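You operate a simulated robot arm through the tools that you are given. There is no shell and no other tool.

The job below is to be done with a simulated two-armed robot. You get a single attempt, and the scene is never put back.

TASK
Isolate the line, bin what jams the rollers, then power up and reset.
Fine: use the grey scrap bin; free the desk emergency stop too.

The check looks at the end state, three seconds after you hand in, the way a careful person would. Anything else that was tipped, shoved, dropped, spilled or broken makes it a failure.

THE ROBOT
Two 7-joint arms with two-finger parallel grippers on one trunk that stands fixed in place. Base frame: the origin is at the foot of the trunk, x ahead of it, y to its left, z up; the work surface is at about z = 900. Units: mm, degrees, N and s.
The left shoulder is at [71, 156, 1255], the right one opposite. Each reaches about 1231 mm from its shoulder. Payload 3.91 kg a hand.
The tool frame of a hand sits at the grasp point between the pads (the TCP): z along the fingers, y along the line on which they close. The tips reach 30 mm beyond it. Largest opening 110 mm; finger width 20, thickness 10; the body of the gripper, 48 by 112 mm, starts 55 mm behind the TCP.
Orientation is that of the tool frame in the base frame, as a unit quaternion [w, x, y, z]. With the fingers straight down and closing along the base's y, the tool's x points along the base's -x, its y along +y and its z along -z.

THE INTERFACE
- The arms move only by the tool jog_arm. It takes "left_rows", "right_rows" or both (then of equal length, played together; a hand with none holds still); each is a list of rows, each a list of 7 numbers: the shift along the tool's x, y, z in units of 20 mm (1.0 is 20 mm), then the turn, a rotation vector about the tool's x, y, z in units of 5 degrees (1.0 is 5 degrees), then the closure, from 0 (fully open) to 1 (shut). In form: [[x, y, z, ax, ay, az, jaw], ...]. A call has 1 to 20 rows; each row shifts and turns the commanded pose from where the row before left it, along the tool's axes as they then stand. A call with a number of a shift or a turn outside -1 to 1 is refused whole. A row lasts 0.2 s, in which the tool goes at most 50 mm and 8.6 degrees; a call with a longer step from one row to the next is refused whole, and so is a gripper value outside its range. Where a pose cannot be reached the arm comes as near as it can. A force on the tool above 40 N (or 10 N above the force at the start of the call, whichever is more), or a blocked arm, ends the call early, and 0.2 s more pass. The fingers move at their own pace (about 108 mm/s each) and stop on an object; they squeeze with about 42 N. The grip force told is the motor's: it shows also when the fingers shut on nothing. Time passes only in rows, and 0.2 s behind the last, so rows that do not move let the fingers close. The reply holds the time, the measured pose of the TCP, the force on the tool along the base axes, the opening and the grip force, in the units named above and with some noise, with the torque about the TCP (base axes, N m) and any sound that the robot's microphone picked up.
- Cameras (640 x 400 px; columns grow to the right, rows downward): "scene" is now at [133.6, -40.1, 1498.3]; the picture's right is [-0.41, -0.91, 0.00], its down [-0.38, 0.17, -0.91] and it looks along [0.83, -0.37, -0.42] (base axes); focal length 302 px, centre (320, 200). "left" rides on the left gripper at [72, -17, -103] in its tool frame; the picture's right is [0.23, 0.97, 0.00], its down [-0.76, 0.18, -0.62] and it looks along [-0.61, 0.14, 0.78] (tool axes); focal length 222 px, centre (320, 200). "right" rides on the right gripper at [72, 17, -103] in its tool frame; the picture's right is [-0.23, 0.97, 0.00], its down [-0.76, -0.18, -0.62] and it looks along [-0.61, -0.14, 0.78] (tool axes); focal length 222 px, centre (320, 200). There is no depth. A picture from a camera that has moved, and an enlarged one, comes with that camera's place and axes in the base frame and with its lens.
- grab_frame(camera): a new picture of that camera. It takes no simulated time.
- slide_trunk(by): slides the trunk up (or, below 0, down) by that many mm; the arms and the scene camera ride with it, the base frame stays. It gives what a move gives, with no picture.
- aim_head(pan, tilt): turns the head with the scene camera to pan (to the left, within 86 degrees either way) and tilt (down, from -29 to 69), counted from straight ahead of the robot. It gives what a move gives.
- close_up(camera, box): a new picture of the part [left, top, right, bottom] of that camera's present view, enlarged. It takes no simulated time.
- finish_job(): hands the job in; it is judged then, once.

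Places have to be worked out from the pictures, the camera data and where the tool is seen. Open the grippers and draw the arms clear of the work before you hand the job in, unless the task says otherwise.

The tools are called as name(argument=value, ...) on one line, values as JSON. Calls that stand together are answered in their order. jog_arm: Moves the arms, as the interface text tells. Its arguments: {"type":"object","properties":{"left_rows":{"type":"array","items":{"type":"array","items":{"type":"number"}}},"right_rows":{"type":"array","items":{"type":"array","items":{"type":"number"}}}},"required":[]} The other tools are called the same way: slide_trunk (by) moves the trunk up or down; aim_head (pan, tilt) turns the head that bears the scene camera; grab_frame (camera) takes a picture; close_up (camera, box) takes an enlarged picture of a part of a camera's view; finish_job () hands the job in.

At the start:

```text
time: 0.0
left_position: [538.1, -57.0, 1336.0]
left_tcp_rot: [0.0, 0.0, 1.0, 0.0]
left_wrist_force: [0.4, -0.3, 0.7]
left_moment: [0.01, -0.01, 0.02]
left_width: 109.9
left_finger_force: 0.1
right_position: [537.6, -705.4, 1300.9]
right_tcp_rot: [0.0, 0.0, 1.0, 0.0]
right_wrist_force: [0.7, 0.3, -0.3]
right_moment: [0.0, 0.01, -0.01]
right_width: 110.2
right_finger_force: 0.1
trunk travel left (down, up): [-700.0, 240.0]
head pan, tilt (commanded): [-24.0, 24.7]
```

scene: 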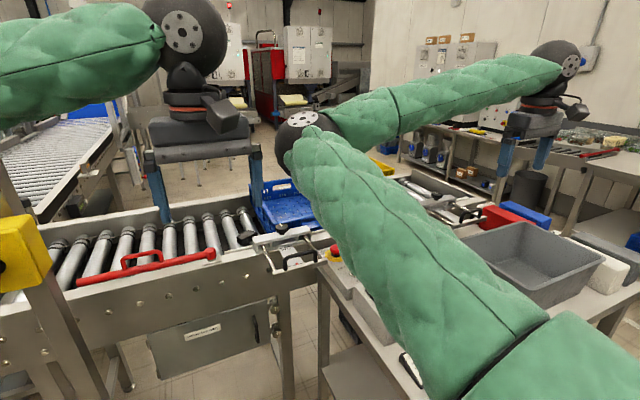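
right: 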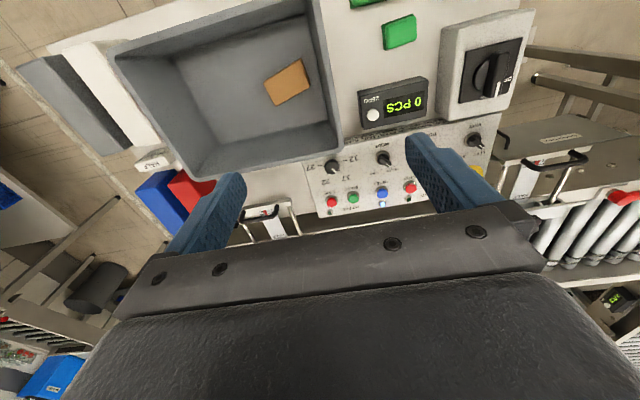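
left: 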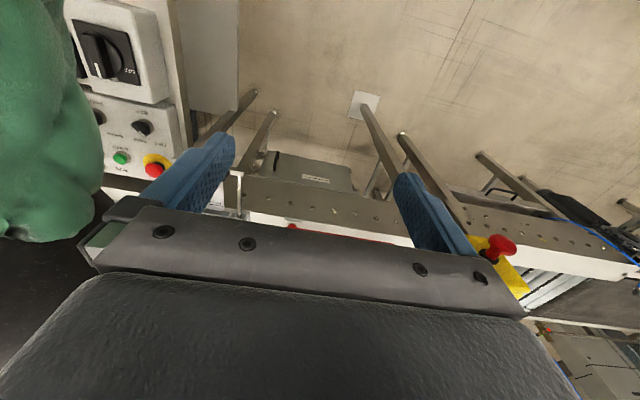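

The wrist views show a desk panel with a rotary isolator, an emergency stop and buttons, plus a grey bin. I look at the details in enlarged views before moving.

close_up(camera="right", box=[300, 0, 560, 220])

close_up(camera="left", box=[60, 0, 300, 220])

close_up(camera="scene", box=[0, 180, 340, 400])

close_up(camera="scene", box=[230, 180, 460, 400])

```text
1.82 times, centred on (430, 110) of right
camera zoom: at [465.0, -688.1, 1404.8], right [0.23, 0.97, 0.0], down [0.76, -0.18, 0.62], along [0.61, -0.14, -0.78], focal length 404 px, centre (120, 364)
```

zoom: 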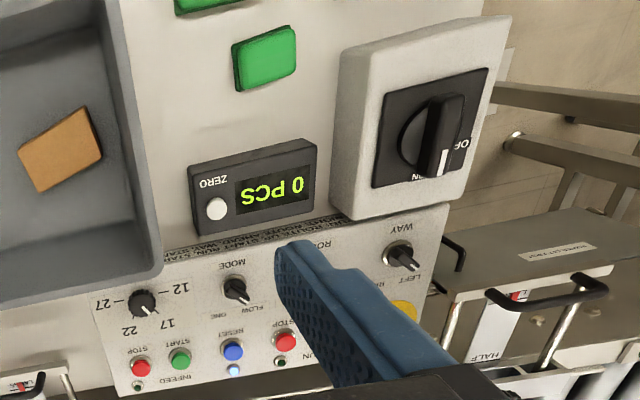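

```text
1.82 times, centred on (180, 110) of left
camera zoom: at [466.6, -72.9, 1437.6], right [-0.23, 0.97, 0.0], down [0.76, 0.18, 0.62], along [0.61, 0.14, -0.78], focal length 404 px, centre (574, 364)
```

zoom: 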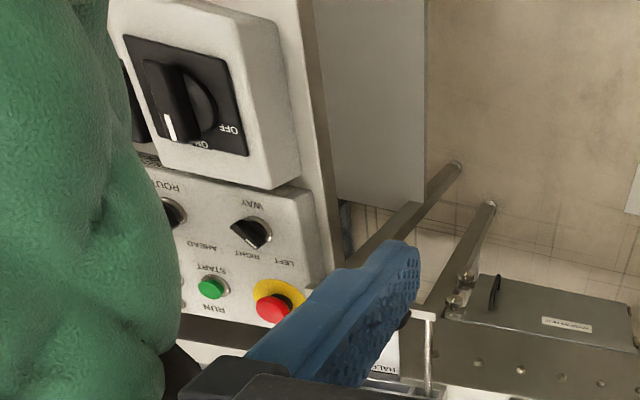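

```text
1.82 times, centred on (170, 290) of scene
camera zoom: at [133.6, -40.1, 1498.3], right [-0.41, -0.91, 0.0], down [-0.38, 0.17, -0.91], along [0.83, -0.37, -0.42], focal length 549 px, centre (593, 36)
```

zoom: 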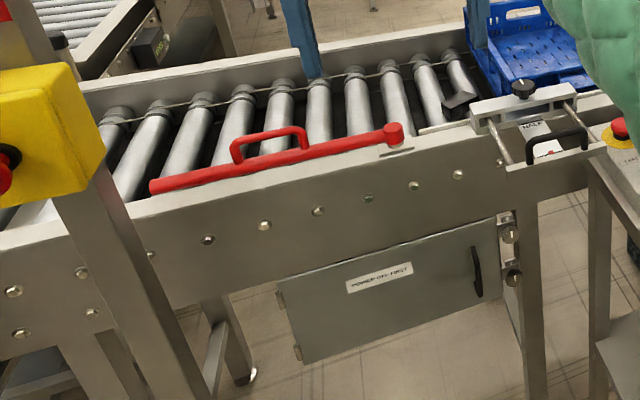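

```text
1.82 times, centred on (345, 290) of scene
camera zoom: at [133.6, -40.1, 1498.3], right [-0.41, -0.91, 0.0], down [-0.38, 0.17, -0.91], along [0.83, -0.37, -0.42], focal length 549 px, centre (274, 36)
```

zoom: 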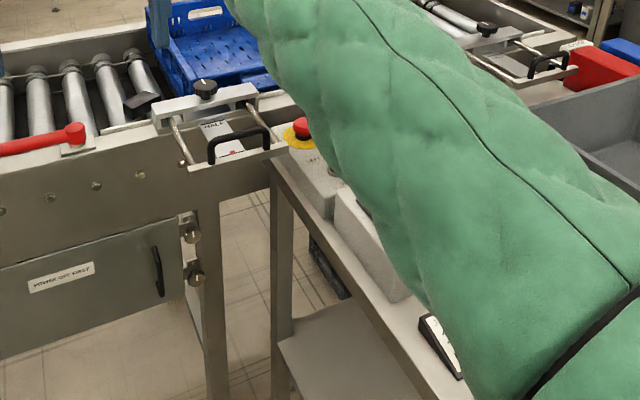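

The isolator knob triangulates to about (596, -421, 985). I turn the head for a fuller view of the line on the left and the desk on the right.

aim_head(pan=10, tilt=35)

grab_frame(camera="scene")

close_up(camera="right", box=[300, 120, 500, 230])

close_up(camera="right", box=[490, 100, 640, 280])

close_up(camera="right", box=[60, 0, 360, 240])

close_up(camera="left", box=[400, 120, 640, 400])

```text
time: 1.0
left_position: [539.5, -56.1, 1334.0]
left_tcp_rot: [0.0, 0.0, 1.0, 0.001]
left_wrist_force: [-0.5, -0.3, 0.8]
left_moment: [0.05, -0.01, -0.01]
left_width: 109.7
left_finger_force: 0.1
right_position: [537.3, -705.7, 1301.4]
right_tcp_rot: [0.0, 0.0, 1.0, 0.0]
right_wrist_force: [-0.4, 0.2, -0.2]
right_moment: [0.01, 0.04, -0.01]
right_width: 110.0
right_finger_force: 0.1
trunk travel left (down, up): [-700.0, 240.0]
head pan, tilt (commanded): [10.0, 35.0]
```

```text
taken
camera scene: at [136.1, 12.6, 1482.0], right [0.17, -0.98, 0.0], down [-0.57, -0.1, -0.82], along [0.81, 0.14, -0.57], focal length 302 px, centre (320, 200)
```

scene: 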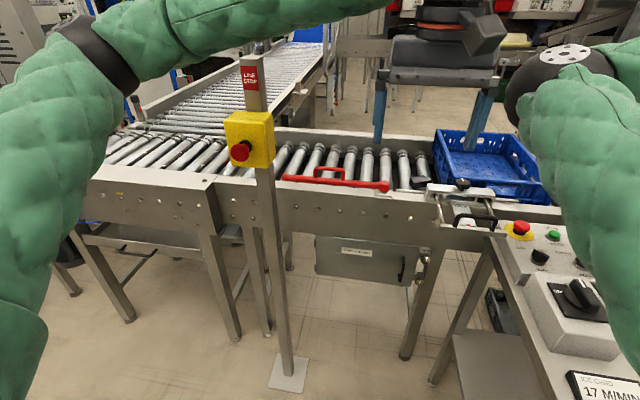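

```text
3.20 times, centred on (400, 175) of right
camera zoom: at [465.0, -688.2, 1404.8], right [0.23, 0.97, 0.0], down [0.76, -0.18, 0.62], along [0.61, -0.14, -0.78], focal length 711 px, centre (64, 280)
```

zoom: 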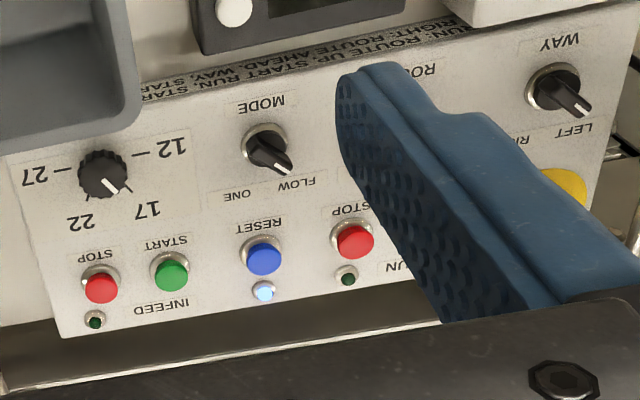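

```text
2.22 times, centred on (565, 190) of right
camera zoom: at [465.0, -688.2, 1404.8], right [0.23, 0.97, 0.0], down [0.76, -0.18, 0.62], along [0.61, -0.14, -0.78], focal length 494 px, centre (-224, 222)
```

zoom: 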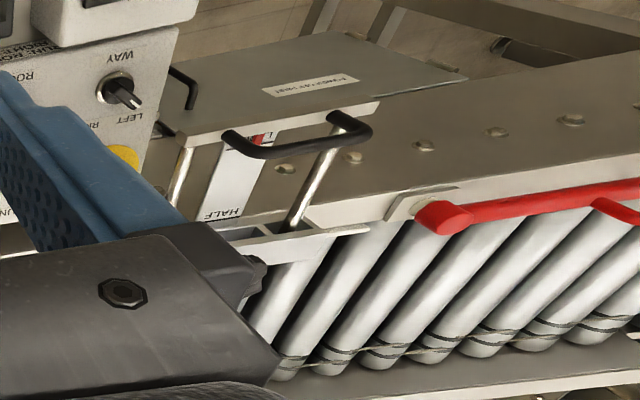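

```text
1.67 times, centred on (210, 120) of right
camera zoom: at [465.0, -688.2, 1404.8], right [0.23, 0.97, 0.0], down [0.76, -0.18, 0.62], along [0.61, -0.14, -0.78], focal length 370 px, centre (503, 333)
```

zoom: 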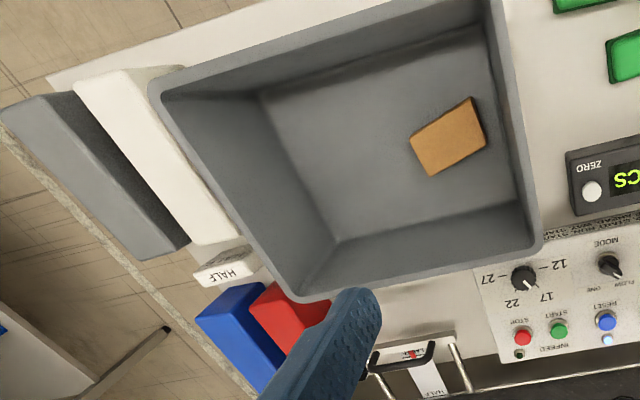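

```text
1.43 times, centred on (520, 260) of left
camera zoom: at [466.6, -72.9, 1437.6], right [-0.23, 0.97, 0.0], down [0.76, 0.18, 0.62], along [0.61, 0.14, -0.78], focal length 317 px, centre (34, 114)
```

zoom: 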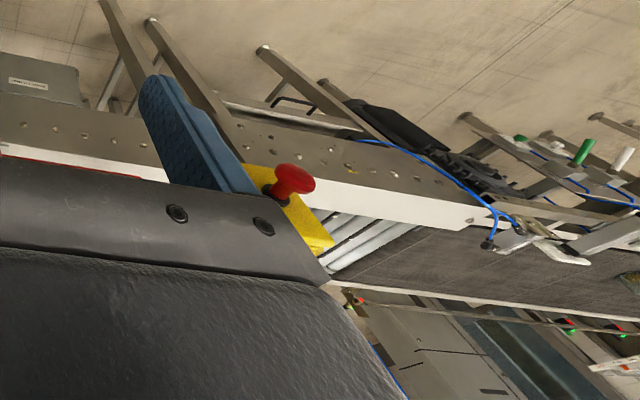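

The line has a red bar across the rollers, a dark object jammed near the blue crate, a desk e-stop and a line-stop on the post. I enlarge these in the new scene view.

close_up(camera="scene", box=[340, 110, 560, 250])

close_up(camera="scene", box=[470, 200, 640, 400])

close_up(camera="scene", box=[200, 60, 400, 210])

close_up(camera="right", box=[330, 100, 510, 180])

```text
2.86 times, centred on (450, 180) of scene
camera zoom: at [136.1, 12.6, 1482.0], right [0.17, -0.98, 0.0], down [-0.57, -0.1, -0.82], along [0.81, 0.14, -0.57], focal length 862 px, centre (-51, 257)
```

zoom: 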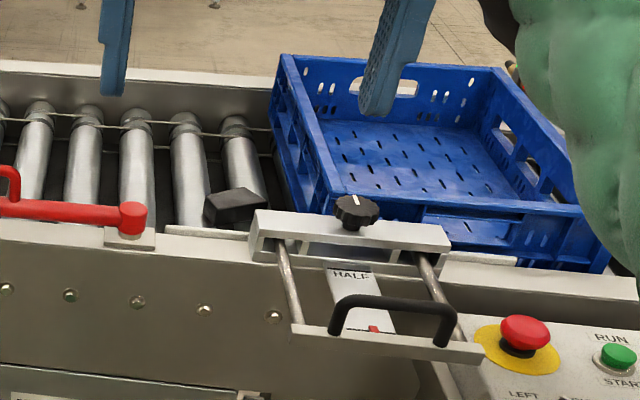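

```text
2.00 times, centred on (555, 300) of scene
camera zoom: at [136.1, 12.6, 1482.0], right [0.17, -0.98, 0.0], down [-0.57, -0.1, -0.82], along [0.81, 0.14, -0.57], focal length 604 px, centre (-150, 0)
```

zoom: 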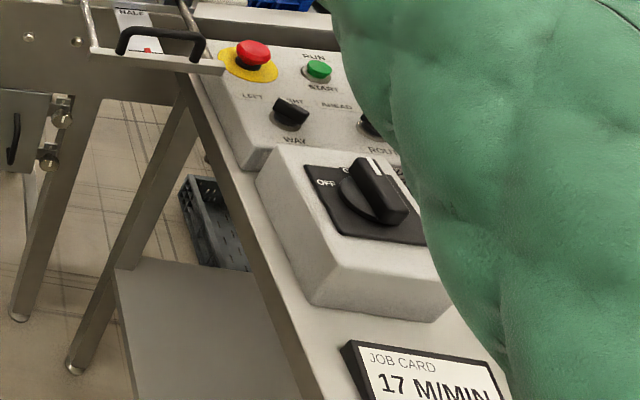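

```text
2.67 times, centred on (300, 135) of scene
camera zoom: at [136.1, 12.6, 1482.0], right [0.17, -0.98, 0.0], down [-0.57, -0.1, -0.82], along [0.81, 0.14, -0.57], focal length 805 px, centre (373, 373)
```

zoom: 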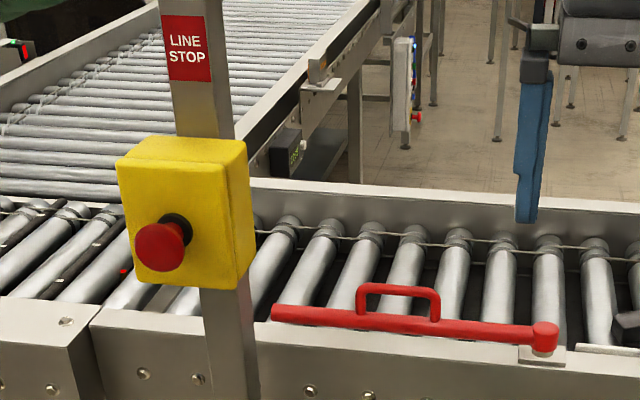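

```text
3.56 times, centred on (420, 140) of right
camera zoom: at [465.0, -688.2, 1404.8], right [0.23, 0.97, 0.0], down [0.76, -0.18, 0.62], along [0.61, -0.14, -0.78], focal length 790 px, centre (-36, 413)
```

zoom: 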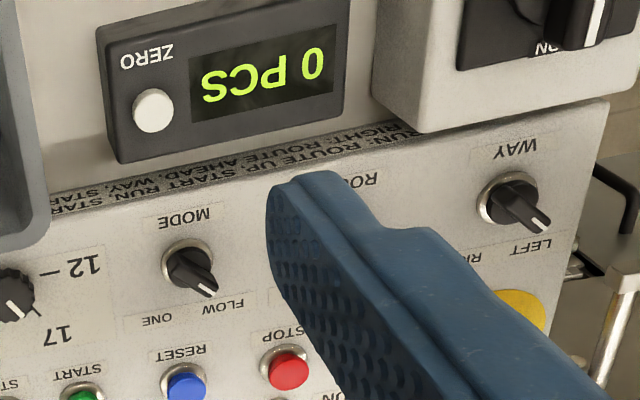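

The jam is a dark block between the last rollers, around (1148, -190, 900), and the isolator is ON (OFF is 90° counter-clockwise). I draw the left hand back and left to give room, then bring the right hand over the isolator for a good look.

jog_arm(left_rows=[[0.83, 1, -0.5, 0, 0, 0, 0], [0.83, 1, -0.5, 0, 0, 0, 0], [0.83, 1, -0.5, 0, 0, 0, 0], [0.83, 1, -0.5, 0, 0, 0, 0], [0.83, 1, -0.5, 0, 0, 0, 0], [0.83, 1, -0.5, 0, 0, 0, 0]])

jog_arm(right_rows=[[0, 0.95, 0.33, 0, 0, 0, 0], [0, 0.95, 0.33, 0, 0, 0, 0], [0, 0.95, 0.33, 0, 0, 0, 0], [0, 0.95, 0.33, 0, 0, 0, 0], [0, 0.95, 0.33, 0, 0, 0, 0], [0, 0.95, 0.33, 0, 0, 0, 0], [0, 0.95, 0.33, 0, 0, 0, 0], [0, 0.95, 0.33, 0, 0, 0, 0], [0, 0.95, 0.33, 0, 0, 0, 0], [0, 0.95, 0.33, 0, 0, 0, 0], [0, 0.95, 0.33, 0, 0, 0, 0], [0, 0.95, 0.33, 0, 0, 0, 0], [0, 0.95, 0.33, 0, 0, 0, 0], [0, 0.95, 0.33, 0, 0, 0, 0], [0, 0.95, 0.33, 0, 0, 0, 0]])

grab_frame(camera="right")

grab_frame(camera="scene")

```text
time: 2.4
left_position: [439.5, 64.8, 1395.4]
left_tcp_rot: [0.001, 0.0, 1.0, -0.001]
left_wrist_force: [0.5, 0.5, 0.4]
left_moment: [-0.05, -0.02, 0.0]
left_width: 110.2
left_finger_force: 0.0
right_position: [536.7, -703.9, 1300.6]
right_tcp_rot: [0.001, 0.0, 1.0, 0.0]
right_wrist_force: [0.6, -0.2, 1.1]
right_moment: [0.03, -0.05, -0.02]
right_width: 110.1
right_finger_force: 0.1
trunk travel left (down, up): [-700.0, 240.0]
head pan, tilt (commanded): [10.0, 35.0]
```

```text
time: 5.6
left_position: [440.8, 62.3, 1394.3]
left_tcp_rot: [0.0, 0.0, 1.0, 0.0]
left_wrist_force: [0.4, 0.2, -0.1]
left_moment: [0.01, -0.02, -0.04]
left_width: 110.1
left_finger_force: 0.0
right_position: [528.4, -506.3, 1210.8]
right_tcp_rot: [0.0, 0.0, 1.0, 0.0]
right_wrist_force: [1.3, 0.6, 0.2]
right_moment: [-0.01, 0.01, -0.02]
right_width: 109.9
right_finger_force: 0.1
right hand out of reach, approached as far as the arm can: row 11, 12, 13, 14, 15
trunk travel left (down, up): [-700.0, 240.0]
head pan, tilt (commanded): [10.0, 35.0]
```

```text
taken
camera right: at [455.5, -488.5, 1313.9], right [0.23, 0.97, 0.0], down [0.76, -0.18, 0.62], along [0.61, -0.14, -0.78], focal length 222 px, centre (320, 200)
```

right: 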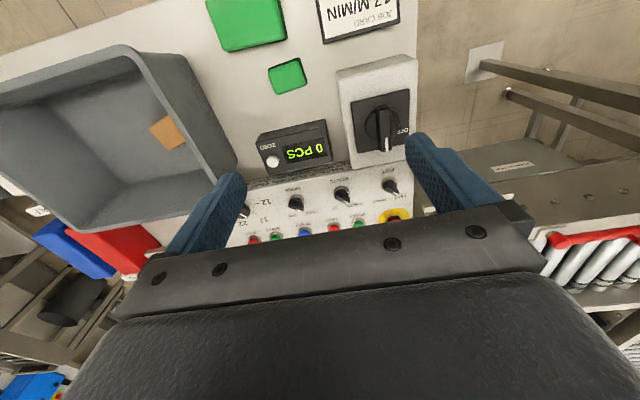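

```text
taken
camera scene: at [135.9, 13.0, 1482.0], right [0.17, -0.98, 0.0], down [-0.57, -0.1, -0.82], along [0.81, 0.14, -0.57], focal length 302 px, centre (320, 200)
```

scene: 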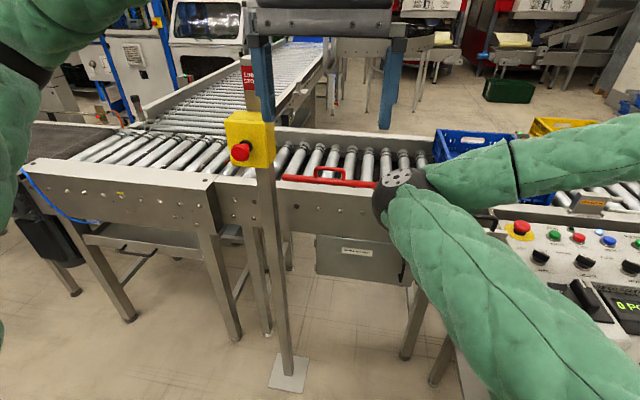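

The right arm folds too tightly to get further left at this height, so I raise the trunk to give it more room and then bring the hand over the isolator.

slide_trunk(by=200)

jog_arm(right_rows=[[0, 0, 1, 0, 0, 0, 0], [0, 0, 1, 0, 0, 0, 0], [0, 0, 1, 0, 0, 0, 0], [0, 0, 1, 0, 0, 0, 0], [0, 0, 1, 0, 0, 0, 0], [0, 0, 1, 0, 0, 0, 0], [0, 0.5, 1, 0, 0, 0, 0], [0, 0.5, 1, 0, 0, 0, 0], [0, 0.5, 0.5, 0, 0, 0, 0], [0, 0.5, 0.5, 0, 0, 0, 0], [0, 1, 0, 0, 0, 0, 0], [0, 1, 0, 0, 0, 0, 0]])

grab_frame(camera="right")

grab_frame(camera="scene")

```text
time: 7.8
left_position: [441.7, 64.1, 1594.1]
left_tcp_rot: [0.0, 0.0, 1.0, -0.001]
left_wrist_force: [0.2, -0.5, 0.4]
left_moment: [0.0, -0.03, -0.02]
left_width: 110.0
left_finger_force: 0.1
right_position: [528.4, -504.9, 1409.1]
right_tcp_rot: [0.001, -0.001, 1.0, 0.0]
right_wrist_force: [-0.4, 0.8, 0.0]
right_moment: [-0.02, 0.0, 0.0]
right_width: 109.9
right_finger_force: 0.2
trunk travel left (down, up): [-900.0, 40.0]
head pan, tilt (commanded): [10.0, 35.0]
```

```text
time: 10.4
left_position: [440.5, 63.5, 1594.5]
left_tcp_rot: [0.0, 0.0, 1.0, 0.0]
left_wrist_force: [-0.4, 0.5, -0.5]
left_moment: [-0.01, -0.02, -0.02]
left_width: 110.0
left_finger_force: 0.0
right_position: [528.1, -514.6, 1231.6]
right_tcp_rot: [0.0, 0.0, 1.0, 0.0]
right_wrist_force: [0.5, -0.8, 0.5]
right_moment: [0.01, 0.0, 0.01]
right_width: 110.1
right_finger_force: 0.1
right hand out of reach, approached as far as the arm can: row 4, 7, 8, 9, 10, 11, 12
trunk travel left (down, up): [-900.0, 40.0]
head pan, tilt (commanded): [10.0, 35.0]
```

```text
taken
camera right: at [455.1, -497.8, 1335.4], right [0.23, 0.97, 0.0], down [0.76, -0.18, 0.62], along [0.61, -0.14, -0.78], focal length 222 px, centre (320, 200)
```

right: 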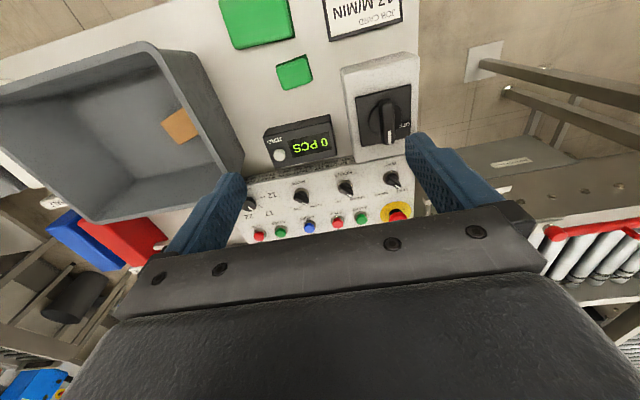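

```text
taken
camera scene: at [136.0, 13.0, 1682.0], right [0.17, -0.98, 0.0], down [-0.57, -0.1, -0.82], along [0.81, 0.14, -0.57], focal length 302 px, centre (320, 200)
```

scene: 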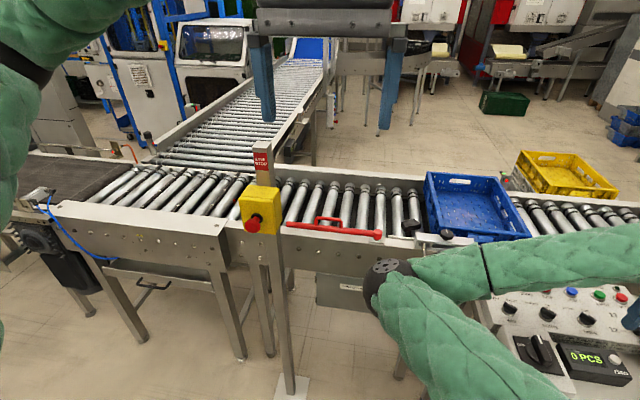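

The arm stalls near y = -514 again, so it's a joint limit rather than the distance. I test whether going further forward frees it, staying well above everything.

jog_arm(right_rows=[[-1, 0, 0, 0, 0, 0, 0], [-1, 0, 0, 0, 0, 0, 0], [-1, 0, 0, 0, 0, 0, 0], [-1, 0, 0, 0, 0, 0, 0], [-1, 0, 0, 0, 0, 0, 0], [-1, 0.5, 0, 0, 0, 0, 0], [-1, 0.5, 0, 0, 0, 0, 0], [-1, 0.5, 0, 0, 0, 0, 0]])

grab_frame(camera="scene")

```text
time: 12.2
left_position: [441.2, 63.9, 1594.1]
left_tcp_rot: [0.0, 0.0, 1.0, 0.0]
left_wrist_force: [0.1, -0.2, 0.1]
left_moment: [-0.02, 0.03, 0.0]
left_width: 110.0
left_finger_force: 0.1
right_position: [689.8, -486.8, 1231.3]
right_tcp_rot: [0.0, 0.001, 1.0, -0.001]
right_wrist_force: [0.3, -0.7, -0.1]
right_moment: [0.01, 0.0, -0.02]
right_width: 110.1
right_finger_force: 0.0
trunk travel left (down, up): [-900.0, 40.0]
head pan, tilt (commanded): [10.0, 35.0]
```

```text
taken
camera scene: at [136.5, 13.0, 1681.9], right [0.17, -0.98, 0.0], down [-0.57, -0.1, -0.82], along [0.81, 0.14, -0.57], focal length 302 px, centre (320, 200)
```

scene: 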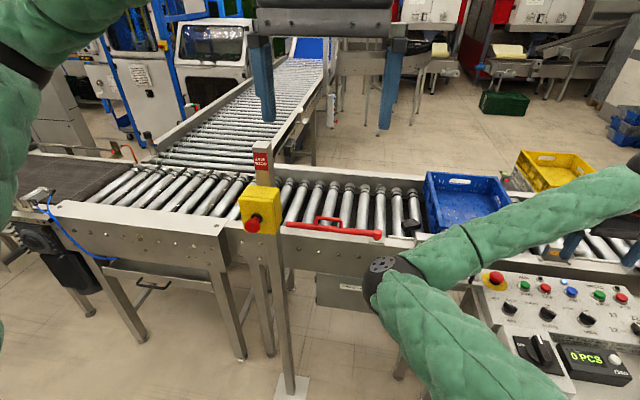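

Forward motion works. I try shifting left now and then back toward the isolator to see where the limit lies.

jog_arm(right_rows=[[0, 1, 0, 0, 0, 0, 0], [0, 1, 0, 0, 0, 0, 0], [0, 1, 0, 0, 0, 0, 0], [0, 0.5, 0, 0, 0, 0, 0], [1, 0, 0, 0, 0, 0, 0], [1, 0, 0, 0, 0, 0, 0]])

grab_frame(camera="right")

grab_frame(camera="scene")

```text
time: 13.6
left_position: [441.1, 63.4, 1594.2]
left_tcp_rot: [0.0, -0.001, 1.0, 0.0]
left_wrist_force: [-0.2, 0.0, 0.0]
left_moment: [0.01, -0.01, -0.05]
left_width: 109.7
left_finger_force: 0.0
right_position: [679.1, -485.0, 1217.1]
right_tcp_rot: [0.0, 0.0, 1.0, -0.001]
right_wrist_force: [-0.6, -0.4, 0.7]
right_moment: [0.01, 0.0, -0.01]
right_width: 109.9
right_finger_force: 0.1
right hand out of reach, approached as far as the arm can: row 1, 2, 3, 4, 5, 6
trunk travel left (down, up): [-900.0, 40.0]
head pan, tilt (commanded): [10.0, 35.0]
```

```text
taken
camera right: at [606.1, -467.4, 1320.2], right [0.23, 0.97, 0.0], down [0.76, -0.18, 0.62], along [0.61, -0.14, -0.78], focal length 222 px, centre (320, 200)
```

right: 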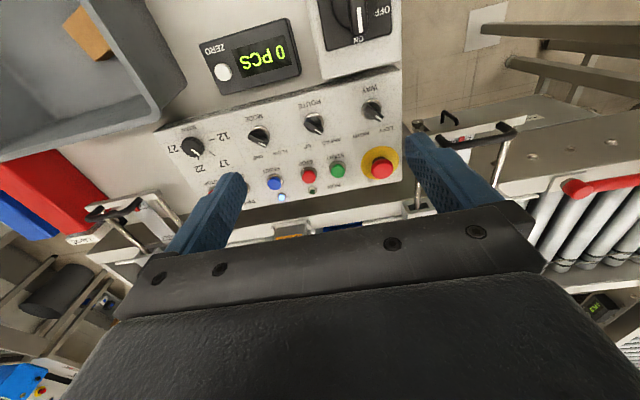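

```text
taken
camera scene: at [135.5, 12.7, 1682.1], right [0.17, -0.98, 0.0], down [-0.56, -0.1, -0.82], along [0.81, 0.14, -0.57], focal length 302 px, centre (320, 200)
```

scene: 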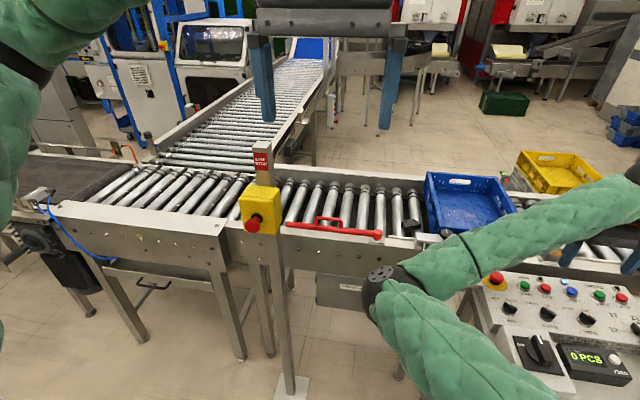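

The +y motion is blocked by some joint. I test whether yawing the hand relieves it: 30° counter-clockwise first.

jog_arm(right_rows=[[0, 0, 0, 0, 0, -1, 0], [0, 0, 0, 0, 0, -1, 0], [0, 0, 0, 0, 0, -1, 0], [0, 0, 0, 0, 0, -1, 0], [0, 0, 0, 0, 0, -1, 0], [0, 0, 0, 0, 0, -1, 0]])

```text
time: 15.0
left_position: [440.6, 63.3, 1594.3]
left_tcp_rot: [0.0, 0.0, 1.0, 0.001]
left_wrist_force: [-0.4, 0.0, 0.1]
left_moment: [-0.02, 0.0, -0.02]
left_width: 109.8
left_finger_force: 0.1
right_position: [678.9, -485.4, 1215.9]
right_tcp_rot: [0.0, -0.26, 0.966, -0.001]
right_wrist_force: [-0.1, -0.9, 1.5]
right_moment: [-0.01, 0.04, 0.03]
right_width: 110.0
right_finger_force: 0.1
trunk travel left (down, up): [-900.0, 40.0]
head pan, tilt (commanded): [10.0, 35.0]
```

Yaw is free. Now I try base +y with this yaw.

jog_arm(right_rows=[[-0.5, 0.866, 0, 0, 0, 0, 0], [-0.5, 0.866, 0, 0, 0, 0, 0], [-0.5, 0.866, 0, 0, 0, 0, 0], [-0.5, 0.866, 0, 0, 0, 0, 0]])

```text
time: 16.0
left_position: [441.3, 63.6, 1593.9]
left_tcp_rot: [0.0, 0.0, 1.0, -0.001]
left_wrist_force: [-0.4, 0.0, -0.4]
left_moment: [0.0, -0.02, 0.01]
left_width: 110.0
left_finger_force: 0.1
right_position: [707.2, -469.1, 1200.5]
right_tcp_rot: [0.0, -0.259, 0.966, 0.0]
right_wrist_force: [0.7, -0.5, -0.1]
right_moment: [0.02, 0.0, 0.02]
right_width: 110.0
right_finger_force: 0.0
right hand out of reach, approached as far as the arm can: row 1, 2, 3, 4
trunk travel left (down, up): [-900.0, 40.0]
head pan, tilt (commanded): [10.0, 35.0]
```

The pattern fits a wrist-bend limit (forearm rising towards the wrist). I undo the yaw, lower the hand while still well above the desk, and try +y again to see if the limit relaxes.

jog_arm(right_rows=[[0, 0, 1, 0, 0, 1, 0], [0, 0, 1, 0, 0, 1, 0], [0, 0, 1, 0, 0, 1, 0], [0, 0, 1, 0, 0, 1, 0], [0, 0, 0.5, 0, 0, 1, 0], [0, 0, 0, 0, 0, 1, 0], [0, 1, 0, 0, 0, 0, 0], [0, 1, 0, 0, 0, 0, 0]])

grab_frame(camera="scene")

```text
time: 18.0
left_position: [441.0, 62.8, 1593.0]
left_tcp_rot: [-0.001, 0.0, 1.0, 0.0]
left_wrist_force: [0.3, -0.4, 0.1]
left_moment: [0.01, -0.01, 0.01]
left_width: 110.1
left_finger_force: 0.0
right_position: [738.4, -461.1, 1190.9]
right_tcp_rot: [0.061, 0.02, 0.998, -0.01]
right_wrist_force: [0.5, -0.5, -0.1]
right_moment: [0.03, -0.03, -0.02]
right_width: 110.0
right_finger_force: 0.1
trunk travel left (down, up): [-900.0, 40.0]
head pan, tilt (commanded): [10.0, 35.0]
stopped in row 8 (right hand): the arm was blocked; the commanded pose is now the measured one
```

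```text
taken
camera scene: at [136.4, 12.0, 1681.9], right [0.17, -0.98, 0.0], down [-0.57, -0.1, -0.82], along [0.81, 0.14, -0.57], focal length 302 px, centre (320, 200)
```

scene: 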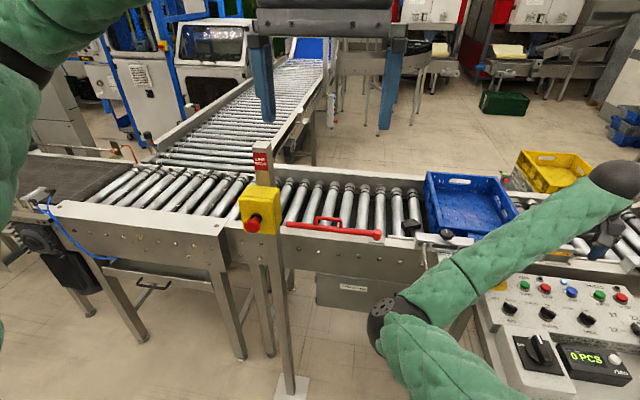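

The elbow sits low and inboard, which pins the wrist at its bend limit. My plan is to back off upward, point the hand forward, stretch the arm out in free air and roll it, so that the elbow swings up when I retract.

jog_arm(right_rows=[[0, -0.5, -1, 0, 0, 0, 0], [0, -0.5, -1, 0, 0, 0, 0], [0, -0.5, -1, 0, 0, 0, 0], [0, -0.5, -1, 0, 0, 0, 0], [0, -0.5, -1, 0, 0, 0, 0], [0, -0.5, -1, 0, 0, 0, 0], [0, -0.5, -1, 0, 0, 0, 0], [0, -0.5, -1, 0, 0, 0, 0]])

jog_arm(right_rows=[[0, 0, 0, 0, -1, 0, 0], [0, 0, 0, 0, -1, 0, 0], [0, 0, 0, 0, -1, 0, 0], [0, 0, 0, 0, -1, 0, 0], [0, 0, 0, 0, -1, 0, 0], [0, 0, 0, 0, -1, 0, 0], [0, 0, 0, 0, -1, 0, 0], [0, 0, 0, 0, -1, 0, 0], [0, 0, 0, 0, -1, 0, 0], [0, 0, 0, 0, -1, 0, 0], [0, 0, 0, 0, -1, 0, 0], [0, 0, 0, 0, -1, 0, 0], [0, 0, 0, 0, -1, 0, 0], [0, 0, 0, 0, -1, 0, 0], [0, 0, 0, 0, -1, 0, 0], [0, 0, 0, 0, -1, 0, 0], [0, 0, 0, 0, -1, 0, 0], [0, 0, 0, 0, -1, 0, 0]])

grab_frame(camera="scene")

grab_frame(camera="right")

```text
time: 19.8
left_position: [439.8, 63.4, 1593.3]
left_tcp_rot: [0.0, -0.001, 1.0, 0.0]
left_wrist_force: [-0.4, 0.0, -0.7]
left_moment: [0.01, 0.02, -0.01]
left_width: 110.1
left_finger_force: 0.1
right_position: [714.2, -531.8, 1349.2]
right_tcp_rot: [0.058, 0.018, 0.998, -0.008]
right_wrist_force: [-0.4, 0.5, -0.9]
right_moment: [-0.04, 0.01, -0.01]
right_width: 110.2
right_finger_force: 0.1
trunk travel left (down, up): [-900.0, 40.0]
head pan, tilt (commanded): [10.0, 35.0]
```

```text
time: 23.6
left_position: [440.7, 62.6, 1594.0]
left_tcp_rot: [0.0, -0.001, 1.0, -0.001]
left_wrist_force: [-0.4, 0.2, 0.2]
left_moment: [0.05, 0.01, 0.0]
left_width: 109.9
left_finger_force: 0.0
right_position: [715.6, -562.5, 1361.0]
right_tcp_rot: [0.748, 0.007, 0.664, -0.018]
right_wrist_force: [-0.3, -0.8, -0.5]
right_moment: [0.02, 0.02, 0.02]
right_width: 110.2
right_finger_force: 0.0
right hand out of reach, approached as far as the arm can: row 11, 12
trunk travel left (down, up): [-900.0, 40.0]
head pan, tilt (commanded): [10.0, 35.0]
```

```text
taken
camera scene: at [135.2, 11.0, 1682.1], right [0.17, -0.98, 0.0], down [-0.56, -0.1, -0.82], along [0.81, 0.14, -0.57], focal length 302 px, centre (320, 200)
```

scene: 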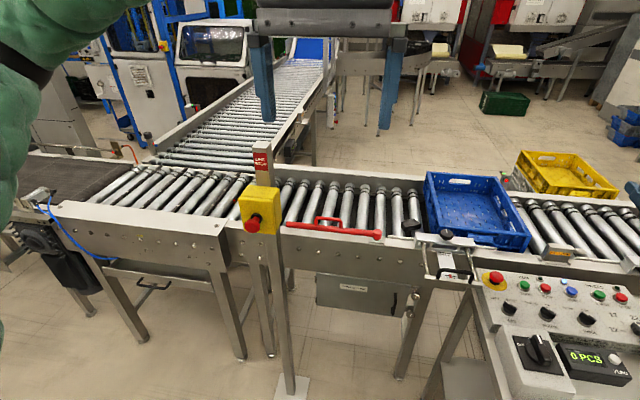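

```text
taken
camera right: at [622.4, -543.0, 1276.1], right [0.01, 0.98, 0.21], down [-0.72, -0.14, 0.68], along [0.7, -0.16, 0.7], focal length 222 px, centre (320, 200)
```

right: 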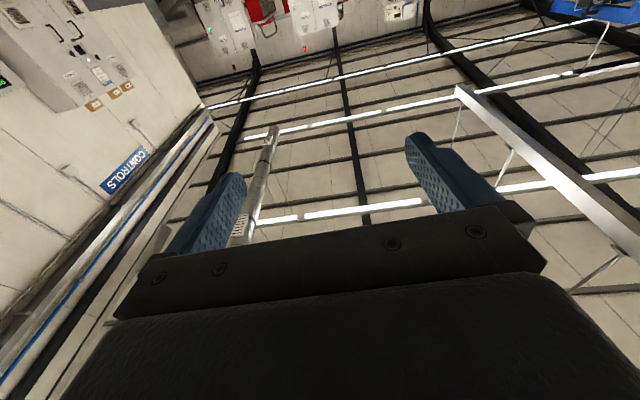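

The right arm swung its elbow out of the picture, which may already be the config I wanted. I pan the head right to check.

aim_head(pan=-40, tilt=35)

grab_frame(camera="scene")

```text
time: 24.8
left_position: [441.7, 63.4, 1593.6]
left_tcp_rot: [0.0, 0.0, 1.0, 0.0]
left_wrist_force: [0.6, -0.2, -0.3]
left_moment: [0.0, -0.04, -0.01]
left_width: 110.2
left_finger_force: 0.0
right_position: [715.3, -562.8, 1360.5]
right_tcp_rot: [0.748, 0.006, 0.664, -0.017]
right_wrist_force: [-0.6, -0.2, -0.3]
right_moment: [0.01, -0.01, 0.0]
right_width: 110.0
right_finger_force: 0.0
trunk travel left (down, up): [-900.0, 40.0]
head pan, tilt (commanded): [-40.0, 35.0]
```

```text
taken
camera scene: at [116.6, -59.5, 1682.0], right [-0.64, -0.77, 0.0], down [-0.44, 0.37, -0.82], along [0.63, -0.53, -0.57], focal length 302 px, centre (320, 200)
```

scene: 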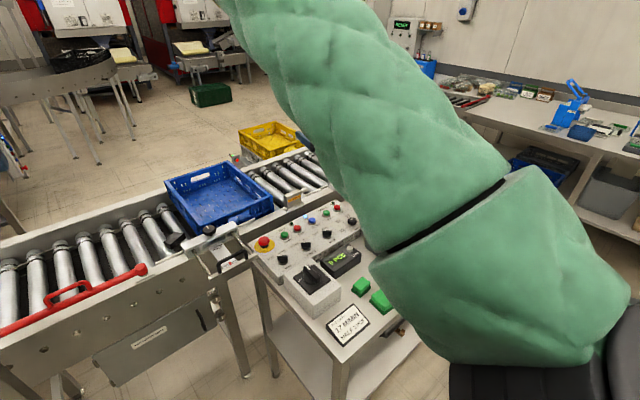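

The elbow is now up, with a clear view of the desk and line. I take enlarged pictures for the layout.

close_up(camera="scene", box=[230, 180, 430, 370])

close_up(camera="scene", box=[100, 150, 300, 290])

```text
2.11 times, centred on (330, 275) of scene
camera zoom: at [116.6, -59.5, 1682.0], right [-0.64, -0.77, 0.0], down [-0.44, 0.37, -0.82], along [0.63, -0.53, -0.57], focal length 635 px, centre (299, 42)
```

zoom: 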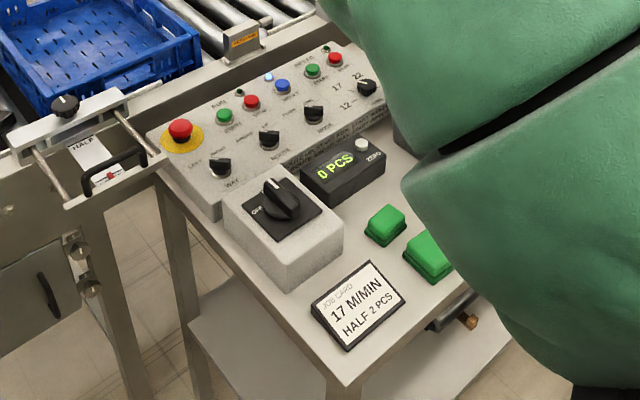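

```text
2.86 times, centred on (200, 220) of scene
camera zoom: at [116.6, -59.5, 1682.0], right [-0.64, -0.77, 0.0], down [-0.44, 0.37, -0.82], along [0.63, -0.53, -0.57], focal length 862 px, centre (663, 143)
```

zoom: 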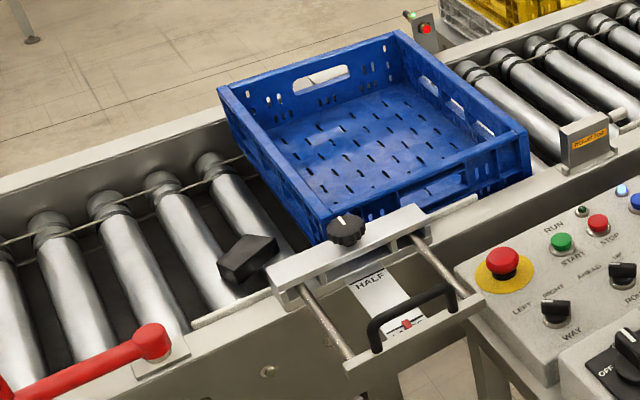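

I rotate the hand back toward pointing down, checking that the elbow stays up.

jog_arm(right_rows=[[0, 0, 0, 0, 1, 0, 0], [0, 0, 0, 0, 1, 0, 0], [0, 0, 0, 0, 1, 0, 0], [0, 0, 0, 0, 1, 0, 0], [0, 0, 0, 0, 1, 0, 0], [0, 0, 0, 0, 1, 0, 0], [0, 0, 0, 0, 1, 0, 0], [0, 0, 0, 0, 1, 0, 0], [0, 0, 0, 0, 1, 0, 0], [0, 0, 0, 0, 1, 0, 0], [0, 0, 0, 0, 1, 0, 0], [0, 0, 0, 0, 1, 0, 0], [0, 0, 0, 0, 1, 0, 0], [0, 0, 0, 0, 1, 0, 0]])

grab_frame(camera="scene")

grab_frame(camera="right")

```text
time: 27.8
left_position: [441.3, 63.8, 1593.6]
left_tcp_rot: [-0.001, -0.001, 1.0, 0.001]
left_wrist_force: [0.1, -0.3, -0.5]
left_moment: [0.0, 0.01, -0.02]
left_width: 110.0
left_finger_force: 0.0
right_position: [716.5, -561.9, 1360.3]
right_tcp_rot: [0.23, 0.017, 0.973, -0.011]
right_wrist_force: [1.4, -0.4, 0.7]
right_moment: [-0.01, 0.01, 0.0]
right_width: 109.9
right_finger_force: 0.1
trunk travel left (down, up): [-900.0, 40.0]
head pan, tilt (commanded): [-40.0, 35.0]
```

```text
taken
camera scene: at [117.6, -58.8, 1682.0], right [-0.64, -0.77, 0.0], down [-0.44, 0.37, -0.82], along [0.63, -0.53, -0.57], focal length 302 px, centre (320, 200)
```

scene: 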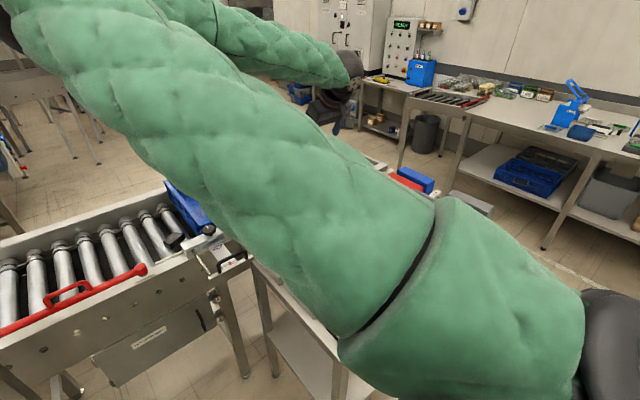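

```text
taken
camera right: at [606.2, -539.2, 1420.4], right [0.24, 0.97, 0.09], down [0.39, -0.18, 0.9], along [0.89, -0.18, -0.42], focal length 222 px, centre (320, 200)
```

right: 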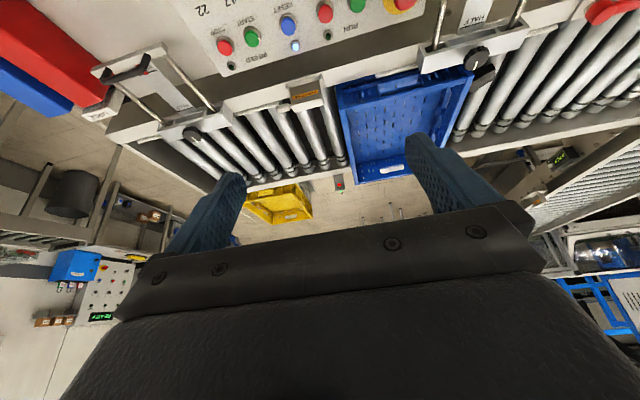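

The elbow is now high, giving the wrist slack. I finish turning the hand down and move above the isolator at about (590, -421, 1150).

jog_arm(right_rows=[[0, 0, 0, 0, 1, 0, 0], [0, 0, 0, 0, 1, 0, 0], [0, 0, 0, 0, 1, 0, 0], [0, 0, 0, 0, 1, 0, 0], [0, 0, 0, 0, 1, 0, 0], [0, 0, 0, 0, 0.33, 0, 0]])

jog_arm(right_rows=[[0.5, 0.59, 0.875, 0, 0, 0, 0], [0.5, 0.59, 0.875, 0, 0, 0, 0], [0.5, 0.59, 0.875, 0, 0, 0, 0], [0.5, 0.59, 0.875, 0, 0, 0, 0], [0.5, 0.59, 0.875, 0, 0, 0, 0], [0.5, 0.59, 0.875, 0, 0, 0, 0], [0.5, 0.59, 0.875, 0, 0, 0, 0], [0.5, 0.59, 0.875, 0, 0, 0, 0], [0.5, 0.59, 0.875, 0, 0, 0, 0], [0.5, 0.59, 0.875, 0, 0, 0, 0], [0.5, 0.59, 0.875, 0, 0, 0, 0], [0.5, 0.59, 0.875, 0, 0, 0, 0]])

grab_frame(camera="scene")

grab_frame(camera="right")

```text
time: 29.1
left_position: [440.6, 63.8, 1594.0]
left_tcp_rot: [0.0, 0.0, 1.0, 0.0]
left_wrist_force: [0.2, -0.4, 0.3]
left_moment: [0.0, 0.0, -0.02]
left_width: 110.2
left_finger_force: 0.1
right_position: [714.6, -562.9, 1360.9]
right_tcp_rot: [0.001, 0.019, 1.0, -0.008]
right_wrist_force: [0.1, -0.7, 0.0]
right_moment: [-0.01, 0.01, -0.01]
right_width: 110.2
right_finger_force: 0.1
trunk travel left (down, up): [-900.0, 40.0]
head pan, tilt (commanded): [-40.0, 35.0]
```

```text
time: 31.8
left_position: [441.2, 63.5, 1592.9]
left_tcp_rot: [0.0, 0.0, 1.0, 0.0]
left_wrist_force: [0.1, 0.4, 0.4]
left_moment: [-0.02, -0.01, 0.01]
left_width: 109.9
left_finger_force: 0.0
right_position: [601.3, -419.9, 1147.9]
right_tcp_rot: [0.001, 0.018, 1.0, -0.007]
right_wrist_force: [0.8, -0.2, -0.4]
right_moment: [0.01, 0.01, 0.02]
right_width: 110.0
right_finger_force: 0.1
trunk travel left (down, up): [-900.0, 40.0]
head pan, tilt (commanded): [-40.0, 35.0]
```

```text
taken
camera scene: at [116.9, -58.9, 1682.0], right [-0.64, -0.77, 0.0], down [-0.44, 0.37, -0.82], along [0.63, -0.53, -0.57], focal length 302 px, centre (320, 200)
```

scene: 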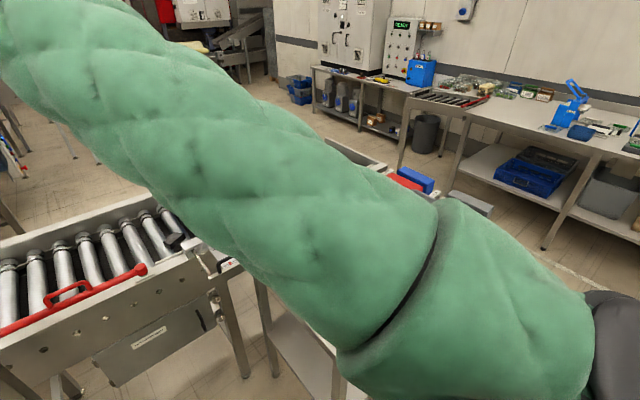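

```text
taken
camera right: at [529.1, -397.9, 1252.0], right [0.26, 0.96, -0.01], down [0.75, -0.2, 0.63], along [0.6, -0.18, -0.78], focal length 222 px, centre (320, 200)
```

right: 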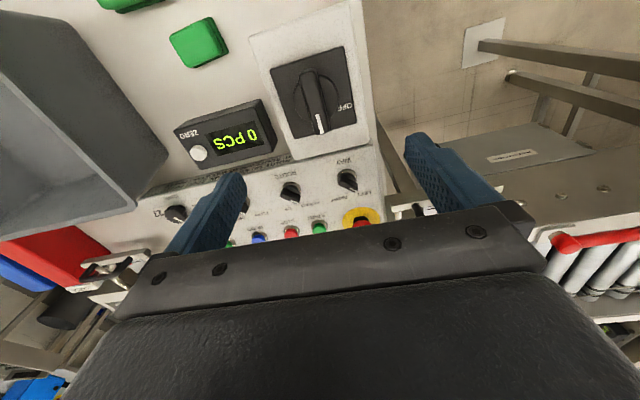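

The hand is directly above the isolator with reach to spare. I enlarge the knob to get its axis and handle direction.

close_up(camera="right", box=[240, 20, 400, 170])

close_up(camera="right", box=[140, 130, 420, 260])

```text
2.67 times, centred on (320, 95) of right
camera zoom: at [529.1, -397.9, 1252.0], right [0.26, 0.96, -0.01], down [0.75, -0.2, 0.63], along [0.6, -0.18, -0.78], focal length 592 px, centre (320, 480)
```

zoom: 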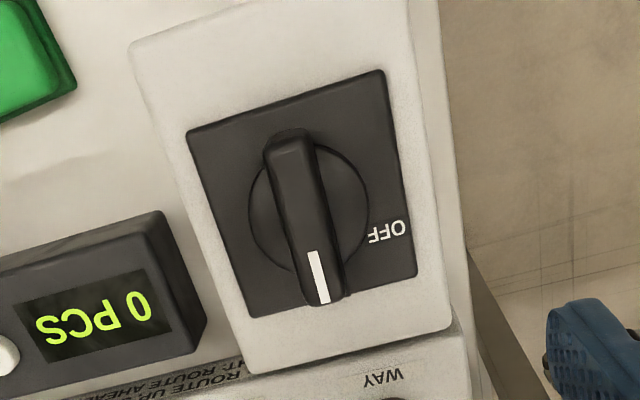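

```text
2.29 times, centred on (280, 195) of right
camera zoom: at [529.1, -397.9, 1252.0], right [0.26, 0.96, -0.01], down [0.75, -0.2, 0.63], along [0.6, -0.18, -0.78], focal length 508 px, centre (411, 211)
```

zoom: 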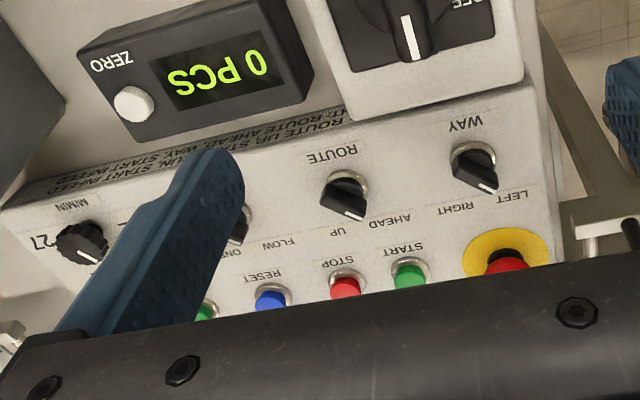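

The knob axis is at about (597, -427), the plate at z ≈ 965, and the handle is about 63 mm long along x with its top near 990. I partly close the fingers and descend to TCP z ≈ 1030 to check alignment.

jog_arm(right_rows=[[0.15, -0.25, 0.5, 0, 0, 0, 0.5], [0, 0, 0.9, 0, 0, 0, 0.5], [0, 0, 0.9, 0, 0, 0, 0.5], [0, 0, 0.9, 0, 0, 0, 0.5], [0, 0, 0.9, 0, 0, 0, 0.5], [0, 0, 0.9, 0, 0, 0, 0.5], [0, 0, 0.9, 0, 0, 0, 0.5]])

grab_frame(camera="right")

close_up(camera="right", box=[200, 60, 440, 260])

```text
time: 33.4
left_position: [441.8, 63.2, 1593.1]
left_tcp_rot: [-0.001, 0.0, 1.0, 0.0]
left_wrist_force: [-1.0, -0.6, 0.2]
left_moment: [-0.01, 0.02, -0.02]
left_width: 110.1
left_finger_force: 0.0
right_position: [597.8, -426.9, 1030.9]
right_tcp_rot: [0.0, 0.018, 1.0, -0.007]
right_wrist_force: [-0.5, -0.6, 0.2]
right_moment: [0.0, 0.03, 0.02]
right_width: 54.8
right_finger_force: 0.1
trunk travel left (down, up): [-900.0, 40.0]
head pan, tilt (commanded): [-40.0, 35.0]
```

```text
taken
camera right: at [526.8, -405.3, 1134.8], right [0.26, 0.96, -0.01], down [0.75, -0.2, 0.63], along [0.6, -0.17, -0.78], focal length 222 px, centre (320, 200)
```

right: 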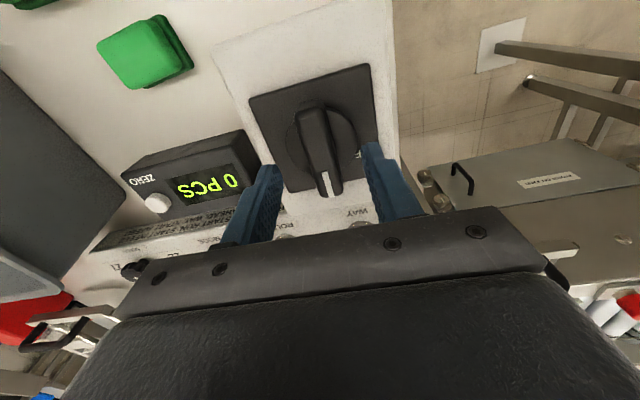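

```text
2.00 times, centred on (320, 160) of right
camera zoom: at [526.8, -405.3, 1134.8], right [0.26, 0.96, -0.01], down [0.75, -0.2, 0.63], along [0.6, -0.17, -0.78], focal length 444 px, centre (320, 280)
```

zoom: 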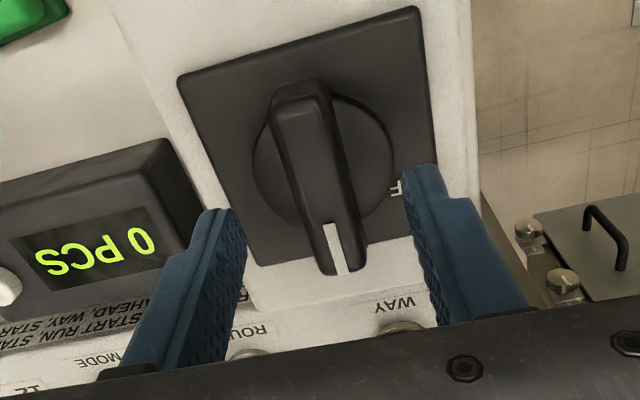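

The fingers straddle the handle centrally. I go down about 26 mm, then close gently on the handle.

jog_arm(right_rows=[[0, 0, 0.65, 0, 0, 0, 0.5], [0, 0, 0.65, 0, 0, 0, 0.5], [0, 0, 0, 0, 0, 0, 0.5]])

jog_arm(right_rows=[[0, 0, 0, 0, 0, 0, 0.7], [0, 0, 0, 0, 0, 0, 0.8], [0, 0, 0, 0, 0, 0, 1], [0, 0, 0, 0, 0, 0, 1], [0, 0, 0, 0, 0, 0, 1]])

close_up(camera="right", box=[200, 60, 440, 260])

```text
time: 34.1
left_position: [440.4, 64.2, 1594.4]
left_tcp_rot: [0.0, 0.001, 1.0, -0.001]
left_wrist_force: [1.0, -0.3, 0.0]
left_moment: [-0.02, -0.01, -0.01]
left_width: 110.2
left_finger_force: 0.1
right_position: [598.2, -426.5, 1007.5]
right_tcp_rot: [0.001, 0.018, 1.0, -0.007]
right_wrist_force: [-1.8, 0.3, 16.2]
right_moment: [0.6, 0.12, 0.06]
right_width: 54.9
right_finger_force: 0.1
trunk travel left (down, up): [-900.0, 40.0]
head pan, tilt (commanded): [-40.0, 35.0]
```

```text
time: 35.4
left_position: [439.9, 65.0, 1595.1]
left_tcp_rot: [0.0, 0.0, 1.0, 0.0]
left_wrist_force: [1.0, 0.0, 0.2]
left_moment: [-0.01, -0.01, 0.01]
left_width: 110.3
left_finger_force: 0.1
right_position: [597.4, -425.6, 1007.7]
right_tcp_rot: [0.002, 0.019, 1.0, -0.008]
right_wrist_force: [3.0, 5.1, 21.5]
right_moment: [0.55, -0.06, 0.0]
right_width: 50.8
right_finger_force: 44.9
trunk travel left (down, up): [-900.0, 40.0]
head pan, tilt (commanded): [-40.0, 35.0]
```

```text
2.00 times, centred on (320, 160) of right
camera zoom: at [526.0, -403.4, 1110.3], right [0.26, 0.96, -0.01], down [0.75, -0.2, 0.63], along [0.6, -0.18, -0.78], focal length 444 px, centre (320, 280)
```

zoom: 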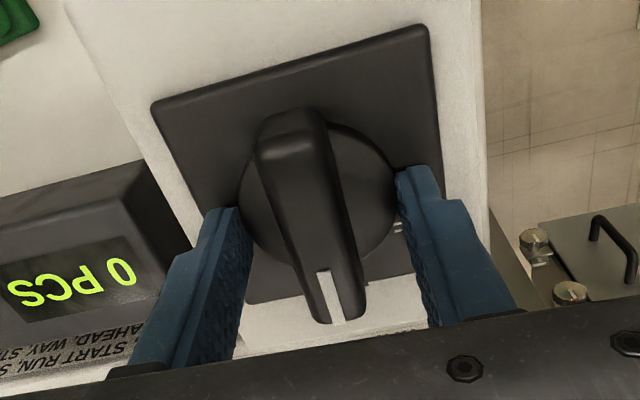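

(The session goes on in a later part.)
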